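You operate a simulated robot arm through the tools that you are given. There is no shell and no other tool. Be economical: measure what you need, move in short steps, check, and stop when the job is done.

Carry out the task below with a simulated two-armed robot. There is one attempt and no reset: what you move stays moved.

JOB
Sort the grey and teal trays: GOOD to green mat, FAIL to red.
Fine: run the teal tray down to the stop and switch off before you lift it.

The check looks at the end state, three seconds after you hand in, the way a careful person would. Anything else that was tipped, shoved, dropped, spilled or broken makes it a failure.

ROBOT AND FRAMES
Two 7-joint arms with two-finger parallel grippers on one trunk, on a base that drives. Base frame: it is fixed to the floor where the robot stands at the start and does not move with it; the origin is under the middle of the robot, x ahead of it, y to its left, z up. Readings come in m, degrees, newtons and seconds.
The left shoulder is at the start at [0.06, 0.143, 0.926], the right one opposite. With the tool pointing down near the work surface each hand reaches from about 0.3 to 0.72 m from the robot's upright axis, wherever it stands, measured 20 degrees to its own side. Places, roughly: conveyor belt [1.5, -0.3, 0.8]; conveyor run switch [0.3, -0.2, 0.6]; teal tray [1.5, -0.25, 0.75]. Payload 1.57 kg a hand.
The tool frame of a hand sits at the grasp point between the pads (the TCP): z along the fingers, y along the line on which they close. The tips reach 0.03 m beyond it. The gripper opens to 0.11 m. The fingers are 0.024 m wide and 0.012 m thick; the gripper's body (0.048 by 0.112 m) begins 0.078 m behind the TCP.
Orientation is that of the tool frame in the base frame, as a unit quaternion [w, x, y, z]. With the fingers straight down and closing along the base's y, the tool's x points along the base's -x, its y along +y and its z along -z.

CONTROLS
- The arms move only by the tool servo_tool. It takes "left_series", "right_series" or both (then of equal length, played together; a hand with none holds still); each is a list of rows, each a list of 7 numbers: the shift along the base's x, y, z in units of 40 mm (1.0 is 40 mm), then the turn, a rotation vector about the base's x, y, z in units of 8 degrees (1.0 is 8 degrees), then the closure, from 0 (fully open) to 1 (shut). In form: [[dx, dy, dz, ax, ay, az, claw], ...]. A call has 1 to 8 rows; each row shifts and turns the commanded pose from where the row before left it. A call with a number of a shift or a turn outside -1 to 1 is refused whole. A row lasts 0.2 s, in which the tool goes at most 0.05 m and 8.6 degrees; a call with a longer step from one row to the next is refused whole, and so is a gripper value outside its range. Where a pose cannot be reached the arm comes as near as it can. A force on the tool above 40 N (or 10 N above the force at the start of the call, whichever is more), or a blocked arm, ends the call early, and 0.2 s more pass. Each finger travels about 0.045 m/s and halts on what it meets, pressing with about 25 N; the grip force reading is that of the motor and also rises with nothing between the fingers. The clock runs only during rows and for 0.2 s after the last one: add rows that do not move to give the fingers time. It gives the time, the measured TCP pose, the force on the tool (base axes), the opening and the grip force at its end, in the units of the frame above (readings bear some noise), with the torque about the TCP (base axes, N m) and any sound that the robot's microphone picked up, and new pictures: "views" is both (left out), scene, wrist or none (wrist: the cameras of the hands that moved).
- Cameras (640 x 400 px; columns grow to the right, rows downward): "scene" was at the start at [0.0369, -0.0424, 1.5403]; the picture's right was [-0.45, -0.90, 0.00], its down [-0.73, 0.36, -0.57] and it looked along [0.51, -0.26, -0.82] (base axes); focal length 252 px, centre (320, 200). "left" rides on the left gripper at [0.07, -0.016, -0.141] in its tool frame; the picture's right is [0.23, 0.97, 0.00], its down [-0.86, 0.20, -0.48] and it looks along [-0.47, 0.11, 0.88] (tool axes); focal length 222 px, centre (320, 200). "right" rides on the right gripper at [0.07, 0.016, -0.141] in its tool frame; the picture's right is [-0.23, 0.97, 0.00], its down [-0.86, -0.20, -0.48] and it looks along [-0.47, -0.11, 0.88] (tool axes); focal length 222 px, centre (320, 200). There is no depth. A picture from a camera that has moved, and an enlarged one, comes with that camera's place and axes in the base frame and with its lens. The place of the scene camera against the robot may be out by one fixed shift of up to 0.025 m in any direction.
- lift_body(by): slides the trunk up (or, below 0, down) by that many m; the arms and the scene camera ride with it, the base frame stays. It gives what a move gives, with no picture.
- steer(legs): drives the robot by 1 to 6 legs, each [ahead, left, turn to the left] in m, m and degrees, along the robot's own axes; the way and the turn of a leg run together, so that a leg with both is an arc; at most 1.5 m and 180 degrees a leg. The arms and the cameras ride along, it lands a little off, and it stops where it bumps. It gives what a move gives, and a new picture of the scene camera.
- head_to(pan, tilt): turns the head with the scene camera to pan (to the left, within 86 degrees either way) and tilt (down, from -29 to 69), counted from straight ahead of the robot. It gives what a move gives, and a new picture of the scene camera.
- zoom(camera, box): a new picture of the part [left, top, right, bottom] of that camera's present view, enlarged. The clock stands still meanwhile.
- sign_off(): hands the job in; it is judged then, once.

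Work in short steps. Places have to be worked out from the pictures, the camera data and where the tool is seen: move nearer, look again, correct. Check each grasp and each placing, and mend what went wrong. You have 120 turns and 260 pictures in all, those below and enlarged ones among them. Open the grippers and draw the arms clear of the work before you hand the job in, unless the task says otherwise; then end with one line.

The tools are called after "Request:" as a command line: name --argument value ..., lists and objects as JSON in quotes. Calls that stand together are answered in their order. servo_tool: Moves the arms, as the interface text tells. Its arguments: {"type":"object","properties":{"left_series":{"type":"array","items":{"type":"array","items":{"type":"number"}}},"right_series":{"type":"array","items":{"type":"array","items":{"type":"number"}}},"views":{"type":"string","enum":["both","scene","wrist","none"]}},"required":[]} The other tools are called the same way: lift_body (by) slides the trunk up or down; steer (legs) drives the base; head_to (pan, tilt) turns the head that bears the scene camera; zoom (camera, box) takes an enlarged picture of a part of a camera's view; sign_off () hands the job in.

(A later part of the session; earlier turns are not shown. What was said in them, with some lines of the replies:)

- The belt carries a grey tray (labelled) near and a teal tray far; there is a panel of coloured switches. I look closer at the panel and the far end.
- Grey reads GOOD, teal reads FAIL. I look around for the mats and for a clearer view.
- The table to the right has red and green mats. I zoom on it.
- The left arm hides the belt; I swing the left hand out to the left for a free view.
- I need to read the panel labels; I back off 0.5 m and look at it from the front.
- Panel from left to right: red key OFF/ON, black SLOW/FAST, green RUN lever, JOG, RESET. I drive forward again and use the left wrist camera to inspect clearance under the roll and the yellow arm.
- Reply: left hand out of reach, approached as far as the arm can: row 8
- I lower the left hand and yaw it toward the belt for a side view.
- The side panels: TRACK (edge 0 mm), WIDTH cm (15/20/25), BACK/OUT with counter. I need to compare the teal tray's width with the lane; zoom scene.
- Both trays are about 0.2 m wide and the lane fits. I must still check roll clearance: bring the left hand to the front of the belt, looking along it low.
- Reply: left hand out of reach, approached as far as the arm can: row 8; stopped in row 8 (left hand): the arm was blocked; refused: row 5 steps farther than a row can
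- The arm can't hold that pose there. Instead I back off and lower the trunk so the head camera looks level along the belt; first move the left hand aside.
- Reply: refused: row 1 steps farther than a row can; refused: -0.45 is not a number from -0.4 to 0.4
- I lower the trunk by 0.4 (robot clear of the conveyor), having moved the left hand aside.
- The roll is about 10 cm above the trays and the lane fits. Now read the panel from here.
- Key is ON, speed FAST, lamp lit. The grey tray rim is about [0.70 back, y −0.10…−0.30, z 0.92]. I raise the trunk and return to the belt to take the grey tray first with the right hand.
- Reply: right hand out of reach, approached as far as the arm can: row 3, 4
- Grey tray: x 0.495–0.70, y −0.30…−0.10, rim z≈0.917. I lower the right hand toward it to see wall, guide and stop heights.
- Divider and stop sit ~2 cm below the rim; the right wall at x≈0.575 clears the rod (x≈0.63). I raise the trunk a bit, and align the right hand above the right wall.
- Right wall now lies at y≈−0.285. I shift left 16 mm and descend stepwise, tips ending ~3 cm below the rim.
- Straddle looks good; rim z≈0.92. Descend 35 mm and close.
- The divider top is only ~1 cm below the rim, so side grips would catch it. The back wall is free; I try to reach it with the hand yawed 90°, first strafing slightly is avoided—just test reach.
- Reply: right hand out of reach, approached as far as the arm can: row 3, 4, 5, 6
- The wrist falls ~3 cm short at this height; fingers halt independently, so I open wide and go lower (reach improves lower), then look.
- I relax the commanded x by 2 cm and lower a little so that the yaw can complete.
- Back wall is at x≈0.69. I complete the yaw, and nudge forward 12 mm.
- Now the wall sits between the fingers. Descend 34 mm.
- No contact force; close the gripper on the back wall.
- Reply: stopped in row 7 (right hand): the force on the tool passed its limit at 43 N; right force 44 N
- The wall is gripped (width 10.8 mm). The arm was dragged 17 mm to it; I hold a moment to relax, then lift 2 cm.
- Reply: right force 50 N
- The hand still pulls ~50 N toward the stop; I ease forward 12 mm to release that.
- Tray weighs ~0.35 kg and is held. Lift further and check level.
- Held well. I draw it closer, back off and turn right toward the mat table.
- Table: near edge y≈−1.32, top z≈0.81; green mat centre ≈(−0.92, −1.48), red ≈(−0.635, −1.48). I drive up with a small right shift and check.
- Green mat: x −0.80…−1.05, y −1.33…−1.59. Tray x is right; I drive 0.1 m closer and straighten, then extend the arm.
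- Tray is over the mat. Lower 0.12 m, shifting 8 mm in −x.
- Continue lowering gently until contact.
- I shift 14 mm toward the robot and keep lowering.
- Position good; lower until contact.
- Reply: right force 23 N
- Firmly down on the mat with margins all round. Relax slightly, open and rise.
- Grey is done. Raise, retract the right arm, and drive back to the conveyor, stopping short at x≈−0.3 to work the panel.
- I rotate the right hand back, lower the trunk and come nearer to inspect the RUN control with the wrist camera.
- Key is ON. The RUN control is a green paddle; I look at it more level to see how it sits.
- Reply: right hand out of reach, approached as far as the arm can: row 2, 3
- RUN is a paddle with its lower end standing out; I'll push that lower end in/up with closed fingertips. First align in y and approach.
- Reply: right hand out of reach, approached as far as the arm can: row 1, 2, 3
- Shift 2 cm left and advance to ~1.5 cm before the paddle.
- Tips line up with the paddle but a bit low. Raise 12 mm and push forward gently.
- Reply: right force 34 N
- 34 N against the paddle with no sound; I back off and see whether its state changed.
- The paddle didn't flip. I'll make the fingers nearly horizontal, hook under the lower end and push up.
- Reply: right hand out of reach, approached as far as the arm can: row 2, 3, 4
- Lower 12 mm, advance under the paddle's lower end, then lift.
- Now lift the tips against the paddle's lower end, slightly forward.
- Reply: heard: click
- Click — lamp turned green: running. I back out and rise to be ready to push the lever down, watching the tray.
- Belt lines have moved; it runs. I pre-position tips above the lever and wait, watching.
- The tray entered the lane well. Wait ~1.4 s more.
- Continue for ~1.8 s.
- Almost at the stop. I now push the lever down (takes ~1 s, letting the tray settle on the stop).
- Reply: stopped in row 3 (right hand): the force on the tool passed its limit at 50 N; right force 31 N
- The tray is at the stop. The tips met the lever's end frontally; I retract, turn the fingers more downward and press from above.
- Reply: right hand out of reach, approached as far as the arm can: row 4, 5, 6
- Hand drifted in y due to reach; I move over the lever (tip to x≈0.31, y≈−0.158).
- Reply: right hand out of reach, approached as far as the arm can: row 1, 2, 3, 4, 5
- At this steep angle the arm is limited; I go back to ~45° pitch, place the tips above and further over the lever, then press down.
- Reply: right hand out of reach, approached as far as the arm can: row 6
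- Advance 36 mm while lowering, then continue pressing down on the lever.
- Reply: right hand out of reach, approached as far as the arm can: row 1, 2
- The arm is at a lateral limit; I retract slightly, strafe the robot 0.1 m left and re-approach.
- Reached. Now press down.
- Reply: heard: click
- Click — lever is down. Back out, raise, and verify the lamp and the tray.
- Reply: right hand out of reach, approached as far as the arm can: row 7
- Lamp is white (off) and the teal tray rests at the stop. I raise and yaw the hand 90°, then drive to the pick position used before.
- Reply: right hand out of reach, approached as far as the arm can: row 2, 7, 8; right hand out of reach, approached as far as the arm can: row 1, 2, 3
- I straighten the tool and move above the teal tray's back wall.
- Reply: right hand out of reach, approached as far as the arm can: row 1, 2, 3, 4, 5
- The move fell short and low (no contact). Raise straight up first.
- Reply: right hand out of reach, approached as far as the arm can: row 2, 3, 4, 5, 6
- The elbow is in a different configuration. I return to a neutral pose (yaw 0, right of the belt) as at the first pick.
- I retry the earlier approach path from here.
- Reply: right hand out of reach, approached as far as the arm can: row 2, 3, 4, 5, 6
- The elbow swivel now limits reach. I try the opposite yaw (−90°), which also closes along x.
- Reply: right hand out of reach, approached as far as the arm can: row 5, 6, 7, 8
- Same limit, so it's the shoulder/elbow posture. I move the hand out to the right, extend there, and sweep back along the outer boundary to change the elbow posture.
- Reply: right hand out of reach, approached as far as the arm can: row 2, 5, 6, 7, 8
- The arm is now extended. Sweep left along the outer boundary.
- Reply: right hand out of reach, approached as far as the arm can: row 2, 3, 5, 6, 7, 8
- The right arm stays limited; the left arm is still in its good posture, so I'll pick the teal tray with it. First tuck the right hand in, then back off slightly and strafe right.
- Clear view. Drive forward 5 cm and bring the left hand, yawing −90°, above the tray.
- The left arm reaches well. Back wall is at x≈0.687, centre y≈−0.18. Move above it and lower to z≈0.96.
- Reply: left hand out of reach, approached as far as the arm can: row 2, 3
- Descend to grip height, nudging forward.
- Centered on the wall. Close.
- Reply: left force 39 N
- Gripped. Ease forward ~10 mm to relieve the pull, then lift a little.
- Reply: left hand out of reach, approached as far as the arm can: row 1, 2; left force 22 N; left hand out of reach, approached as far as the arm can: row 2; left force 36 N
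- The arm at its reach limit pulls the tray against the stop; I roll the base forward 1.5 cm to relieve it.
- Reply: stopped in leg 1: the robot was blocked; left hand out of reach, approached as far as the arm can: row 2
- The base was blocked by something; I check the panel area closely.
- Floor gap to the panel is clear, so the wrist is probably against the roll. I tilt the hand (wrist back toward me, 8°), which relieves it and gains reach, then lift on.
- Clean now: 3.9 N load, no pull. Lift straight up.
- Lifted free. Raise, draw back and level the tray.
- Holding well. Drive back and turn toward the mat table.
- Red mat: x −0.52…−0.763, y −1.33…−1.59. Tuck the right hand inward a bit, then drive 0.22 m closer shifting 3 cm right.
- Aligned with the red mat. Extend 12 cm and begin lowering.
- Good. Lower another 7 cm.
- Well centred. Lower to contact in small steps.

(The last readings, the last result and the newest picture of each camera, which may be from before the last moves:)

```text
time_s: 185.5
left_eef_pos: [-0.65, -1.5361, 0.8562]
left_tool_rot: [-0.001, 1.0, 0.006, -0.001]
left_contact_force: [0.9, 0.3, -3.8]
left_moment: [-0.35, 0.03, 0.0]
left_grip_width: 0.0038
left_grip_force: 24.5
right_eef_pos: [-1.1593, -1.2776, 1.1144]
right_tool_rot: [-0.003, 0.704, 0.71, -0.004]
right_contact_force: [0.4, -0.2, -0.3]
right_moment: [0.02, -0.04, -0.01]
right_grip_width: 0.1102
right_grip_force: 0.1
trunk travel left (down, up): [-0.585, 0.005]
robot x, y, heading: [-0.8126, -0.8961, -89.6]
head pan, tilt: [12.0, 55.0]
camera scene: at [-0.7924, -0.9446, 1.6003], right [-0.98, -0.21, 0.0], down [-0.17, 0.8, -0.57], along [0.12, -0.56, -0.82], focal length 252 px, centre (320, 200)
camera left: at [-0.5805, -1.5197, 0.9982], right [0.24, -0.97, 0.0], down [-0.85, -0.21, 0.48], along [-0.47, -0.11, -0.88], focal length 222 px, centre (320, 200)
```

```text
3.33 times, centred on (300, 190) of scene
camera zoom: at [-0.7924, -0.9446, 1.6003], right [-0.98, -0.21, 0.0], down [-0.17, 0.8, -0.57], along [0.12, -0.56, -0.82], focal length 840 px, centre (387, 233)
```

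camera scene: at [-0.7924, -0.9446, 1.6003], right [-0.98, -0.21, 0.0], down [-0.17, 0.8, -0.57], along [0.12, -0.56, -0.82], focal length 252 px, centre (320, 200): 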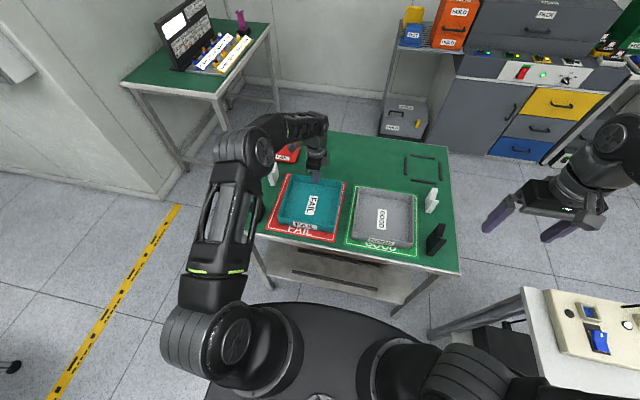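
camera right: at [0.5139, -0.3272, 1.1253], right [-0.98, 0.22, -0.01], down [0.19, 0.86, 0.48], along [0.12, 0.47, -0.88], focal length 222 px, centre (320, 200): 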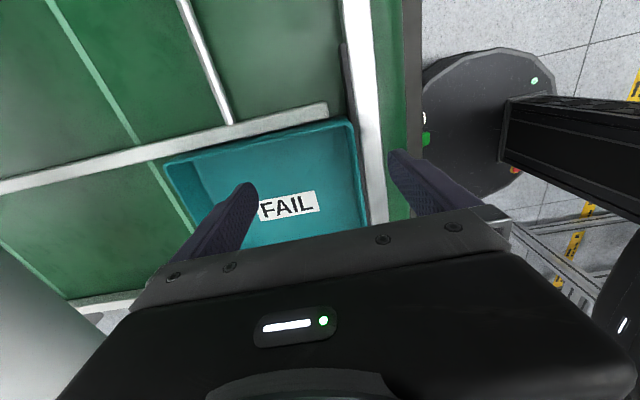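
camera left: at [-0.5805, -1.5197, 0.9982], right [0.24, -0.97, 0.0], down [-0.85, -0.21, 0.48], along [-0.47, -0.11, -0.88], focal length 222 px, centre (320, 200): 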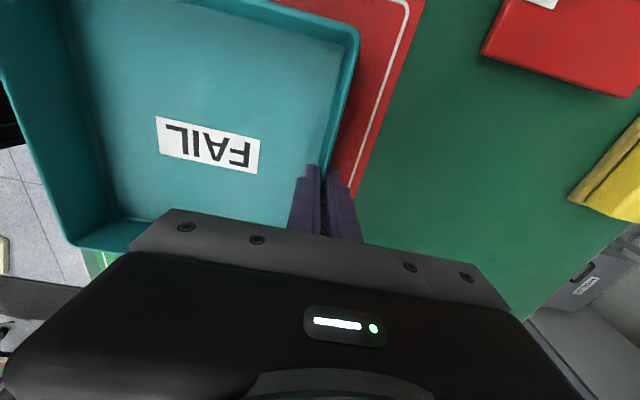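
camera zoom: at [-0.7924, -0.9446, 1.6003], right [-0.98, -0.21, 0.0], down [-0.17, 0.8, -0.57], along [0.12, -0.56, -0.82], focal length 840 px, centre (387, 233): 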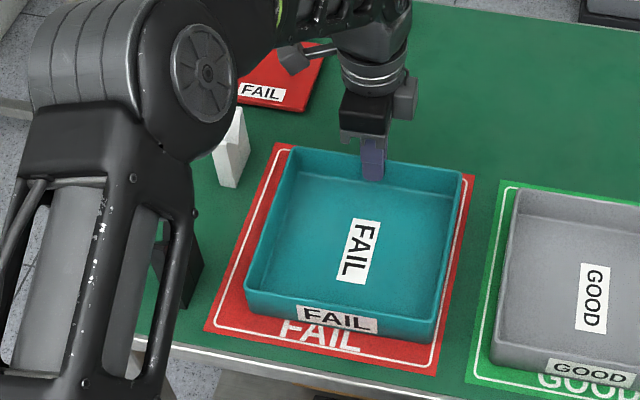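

Not yet in contact (load still 3.8 N). Lower further ~12 mm.

Request:
servo_tool --left_series '[[0, 0, -0.15, 0, 0, 0, 1], [0, 0, -0.15, 0, 0, 0, 1], [0, 0, 0, 0, 0, 0, 1]]' --views "none"

```text
time_s: 186.3
left_eef_pos: [-0.6507, -1.5367, 0.8473]
left_tool_rot: [0.004, 1.0, 0.006, -0.001]
left_contact_force: [0.3, -4.6, 27.0]
left_moment: [0.41, 0.17, -0.03]
left_grip_width: 0.004
left_grip_force: 24.3
right_eef_pos: [-1.1591, -1.2766, 1.1147]
right_tool_rot: [-0.003, 0.704, 0.71, -0.004]
right_contact_force: [-0.2, -0.5, 0.0]
right_moment: [0.03, 0.0, 0.0]
right_grip_width: 0.1098
right_grip_force: 0.1
trunk travel left (down, up): [-0.585, 0.005]
robot x, y, heading: [-0.8089, -0.8942, -89.8]
head pan, tilt: [12.0, 55.0]
```

In contact. Relax, open and rise.

Request:
servo_tool --left_series '[[0, 0, 0.12, 0, 0, 0, 1], [0, 0, 0, 0, 0, 0, 0.7], [0, 0, 0, 0, 0, 0, 0.5], [0, 0, 0, 0, 0, 0, 0.5], [0, 0, 0, 0, 0, 0, 0.5], [0, 0, 0.5, 0, 0, 0, 0.5], [0, 0, 1, 0, 0, 0, 0.5], [0, 0, 1, 0, 0, 0, 0.5]]' --views "both"

Request:
zoom --camera "scene" --box '[220, 130, 460, 280]'

```text
time_s: 188.1
left_eef_pos: [-0.6507, -1.5364, 0.9486]
left_tool_rot: [-0.001, 1.0, 0.005, -0.001]
left_contact_force: [0.9, 0.5, 0.5]
left_moment: [0.0, 0.0, 0.04]
left_grip_width: 0.0551
left_grip_force: 0.0
right_eef_pos: [-1.1586, -1.2771, 1.1143]
right_tool_rot: [-0.004, 0.705, 0.709, -0.003]
right_contact_force: [0.5, 0.7, -0.2]
right_moment: [-0.01, -0.02, 0.0]
right_grip_width: 0.11
right_grip_force: 0.0
trunk travel left (down, up): [-0.585, 0.005]
robot x, y, heading: [-0.8074, -0.8904, -89.8]
head pan, tilt: [12.0, 55.0]
camera scene: at [-0.7926, -0.9438, 1.6003], right [-0.98, -0.21, 0.0], down [-0.17, 0.8, -0.57], along [0.12, -0.56, -0.82], focal length 252 px, centre (320, 200)
camera left: at [-0.5807, -1.5184, 1.0918], right [0.24, -0.97, 0.0], down [-0.85, -0.21, 0.48], along [-0.47, -0.11, -0.88], focal length 222 px, centre (320, 200)
```

scene: 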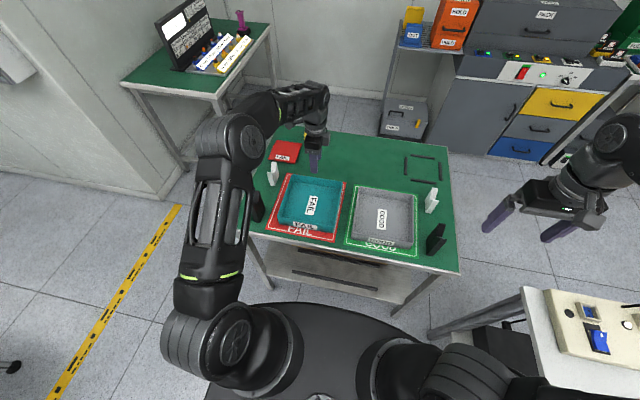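
left: 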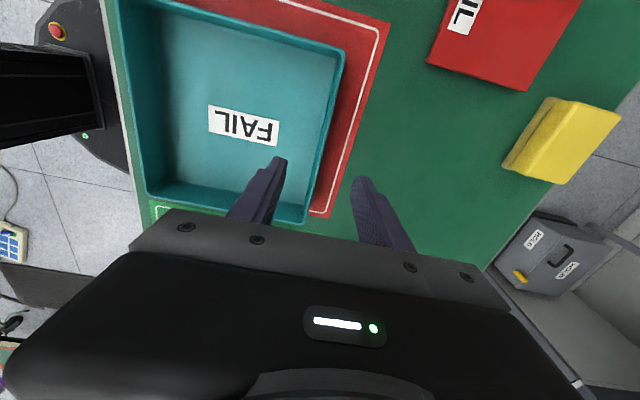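

```text
2.67 times, centred on (340, 205) of scene
camera zoom: at [-0.7926, -0.9438, 1.6003], right [-0.98, -0.21, 0.0], down [-0.17, 0.8, -0.57], along [0.12, -0.56, -0.82], focal length 672 px, centre (267, 187)
```

zoom: 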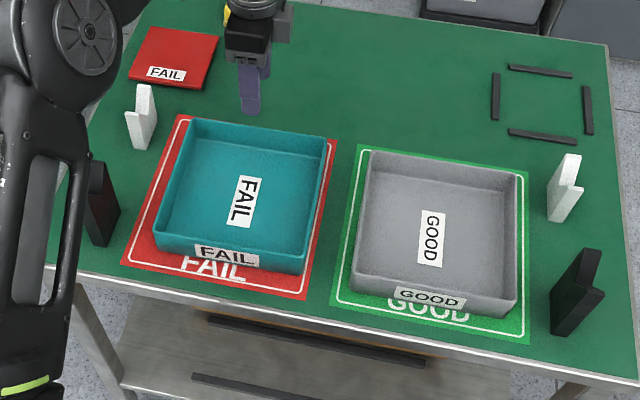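

Both trays sit on their mats. Retract the left arm, back away, and check the conveyor once more.

Request:
servo_tool --left_series '[[0, 0.2, 1, 0, 0, 0, 0], [0, 0.5, 1, 0, 0, 0, 0], [0, 1, 0.4, 0, 0, 0, 0], [0, 1, 0, 0, 0, 0, 0], [0, 1, 0, 0, 0, 0, 0], [0, 1, 0, 0, 0, 0, 0]]' --views "none"

Request:
steer --legs '[[-0.6, 0, 0], [0, 0, 60]]'

Request:
head_to --pan 20 --tilt 30

Request:
zoom --camera "scene" --box '[200, 60, 440, 260]'

Request:
head_to --pan -55 --tilt 35

```text
time_s: 189.5
left_eef_pos: [-0.6487, -1.3467, 1.0455]
left_tool_rot: [-0.001, 1.0, 0.006, -0.001]
left_contact_force: [0.0, 0.2, -0.7]
left_moment: [-0.01, -0.01, -0.02]
left_grip_width: 0.1099
left_grip_force: 0.1
right_eef_pos: [-1.1588, -1.2761, 1.115]
right_tool_rot: [-0.003, 0.704, 0.71, -0.003]
right_contact_force: [-0.2, -0.4, -0.3]
right_moment: [0.0, -0.01, 0.01]
right_grip_width: 0.1102
right_grip_force: 0.1
trunk travel left (down, up): [-0.585, 0.005]
robot x, y, heading: [-0.8099, -0.8947, -89.8]
head pan, tilt: [12.0, 55.0]
```

```text
time_s: 195.6
left_eef_pos: [-0.3358, -0.3755, 1.0433]
left_tool_rot: [-0.001, 0.86, 0.511, -0.002]
left_contact_force: [-1.3, 1.1, -0.3]
left_moment: [0.01, 0.0, 0.02]
left_grip_width: 0.1097
left_grip_force: 0.0
right_eef_pos: [-0.6481, -0.7862, 1.1146]
right_tool_rot: [-0.001, 0.249, 0.969, -0.004]
right_contact_force: [0.3, 0.1, 0.5]
right_moment: [0.0, 0.01, 0.01]
right_grip_width: 0.1106
right_grip_force: 0.0
trunk travel left (down, up): [-0.585, 0.005]
robot x, y, heading: [-0.8152, -0.2916, -29.4]
head pan, tilt: [12.0, 55.0]
camera scene: at [-0.7673, -0.3101, 1.6003], right [-0.29, -0.96, 0.0], down [-0.78, 0.24, -0.57], along [0.55, -0.17, -0.82], focal length 252 px, centre (320, 200)
```

scene: 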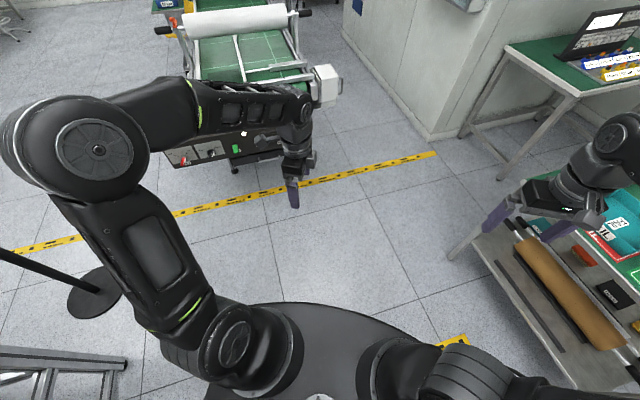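

```text
time_s: 196.5
left_eef_pos: [-0.3358, -0.3744, 1.0457]
left_tool_rot: [-0.001, 0.86, 0.511, -0.001]
left_contact_force: [0.2, -0.4, 0.1]
left_moment: [-0.01, -0.01, 0.0]
left_grip_width: 0.1097
left_grip_force: 0.0
right_eef_pos: [-0.6491, -0.7849, 1.1142]
right_tool_rot: [-0.001, 0.249, 0.969, -0.004]
right_contact_force: [-0.4, 0.4, 1.3]
right_moment: [0.03, 0.04, -0.01]
right_grip_width: 0.1099
right_grip_force: 0.1
trunk travel left (down, up): [-0.585, 0.005]
robot x, y, heading: [-0.816, -0.2954, -29.0]
head pan, tilt: [20.0, 30.0]
camera scene: at [-0.747, -0.3034, 1.6363], right [-0.16, -0.99, 0.0], down [-0.49, 0.08, -0.87], along [0.85, -0.14, -0.5], focal length 252 px, centre (320, 200)
```

scene: 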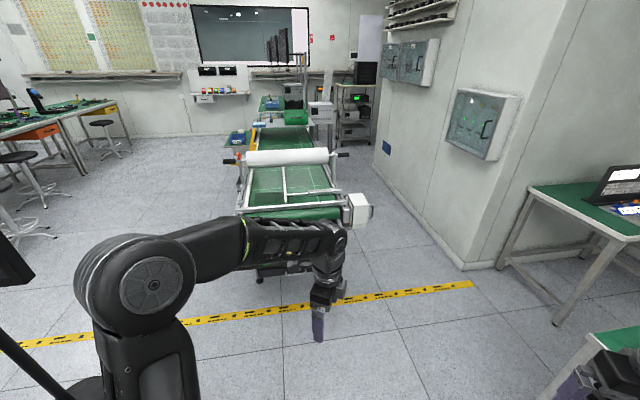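

```text
2.00 times, centred on (320, 160) of scene
camera zoom: at [-0.747, -0.3034, 1.6363], right [-0.16, -0.99, 0.0], down [-0.49, 0.08, -0.87], along [0.85, -0.14, -0.5], focal length 504 px, centre (320, 280)
```

zoom: 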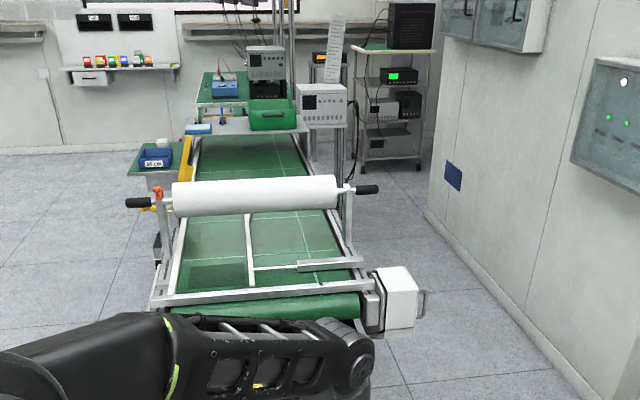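

```text
time_s: 197.9
left_eef_pos: [-0.3362, -0.3755, 1.0449]
left_tool_rot: [0.0, 0.86, 0.511, -0.002]
left_contact_force: [-0.1, 0.0, -0.2]
left_moment: [0.01, -0.01, 0.01]
left_grip_width: 0.11
left_grip_force: 0.1
right_eef_pos: [-0.6487, -0.7854, 1.1137]
right_tool_rot: [-0.001, 0.249, 0.969, -0.004]
right_contact_force: [0.1, -0.3, -0.4]
right_moment: [0.0, 0.0, 0.01]
right_grip_width: 0.1101
right_grip_force: 0.1
trunk travel left (down, up): [-0.585, 0.005]
robot x, y, heading: [-0.8123, -0.2933, -29.4]
head pan, tilt: [-55.0, 35.0]
camera scene: at [-0.8271, -0.3767, 1.6286], right [-0.99, -0.1, 0.0], down [-0.06, 0.57, -0.82], along [0.09, -0.81, -0.57], focal length 252 px, centre (320, 200)
```

scene: 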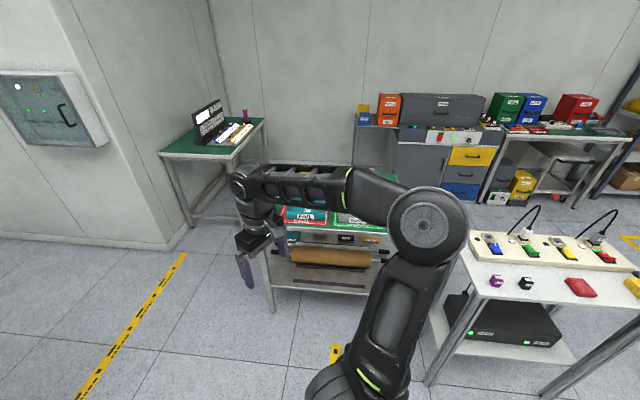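

The belt is stopped, the roll sits in its brackets, both trays are on their mats, and both grippers are open and clear. Handing in.

Request:
sign_off

```text
The job is handed in.
```

The grey tray (GOOD) is on the green mat and the teal tray (FAIL) is on the red mat. I ran the teal tray down to the stop and switched the conveyor off before lifting it. While I was lifting it, the base was stopped once, probably because the left wrist touched the roll over the belt; the roll was still in its brackets when I checked afterwards.
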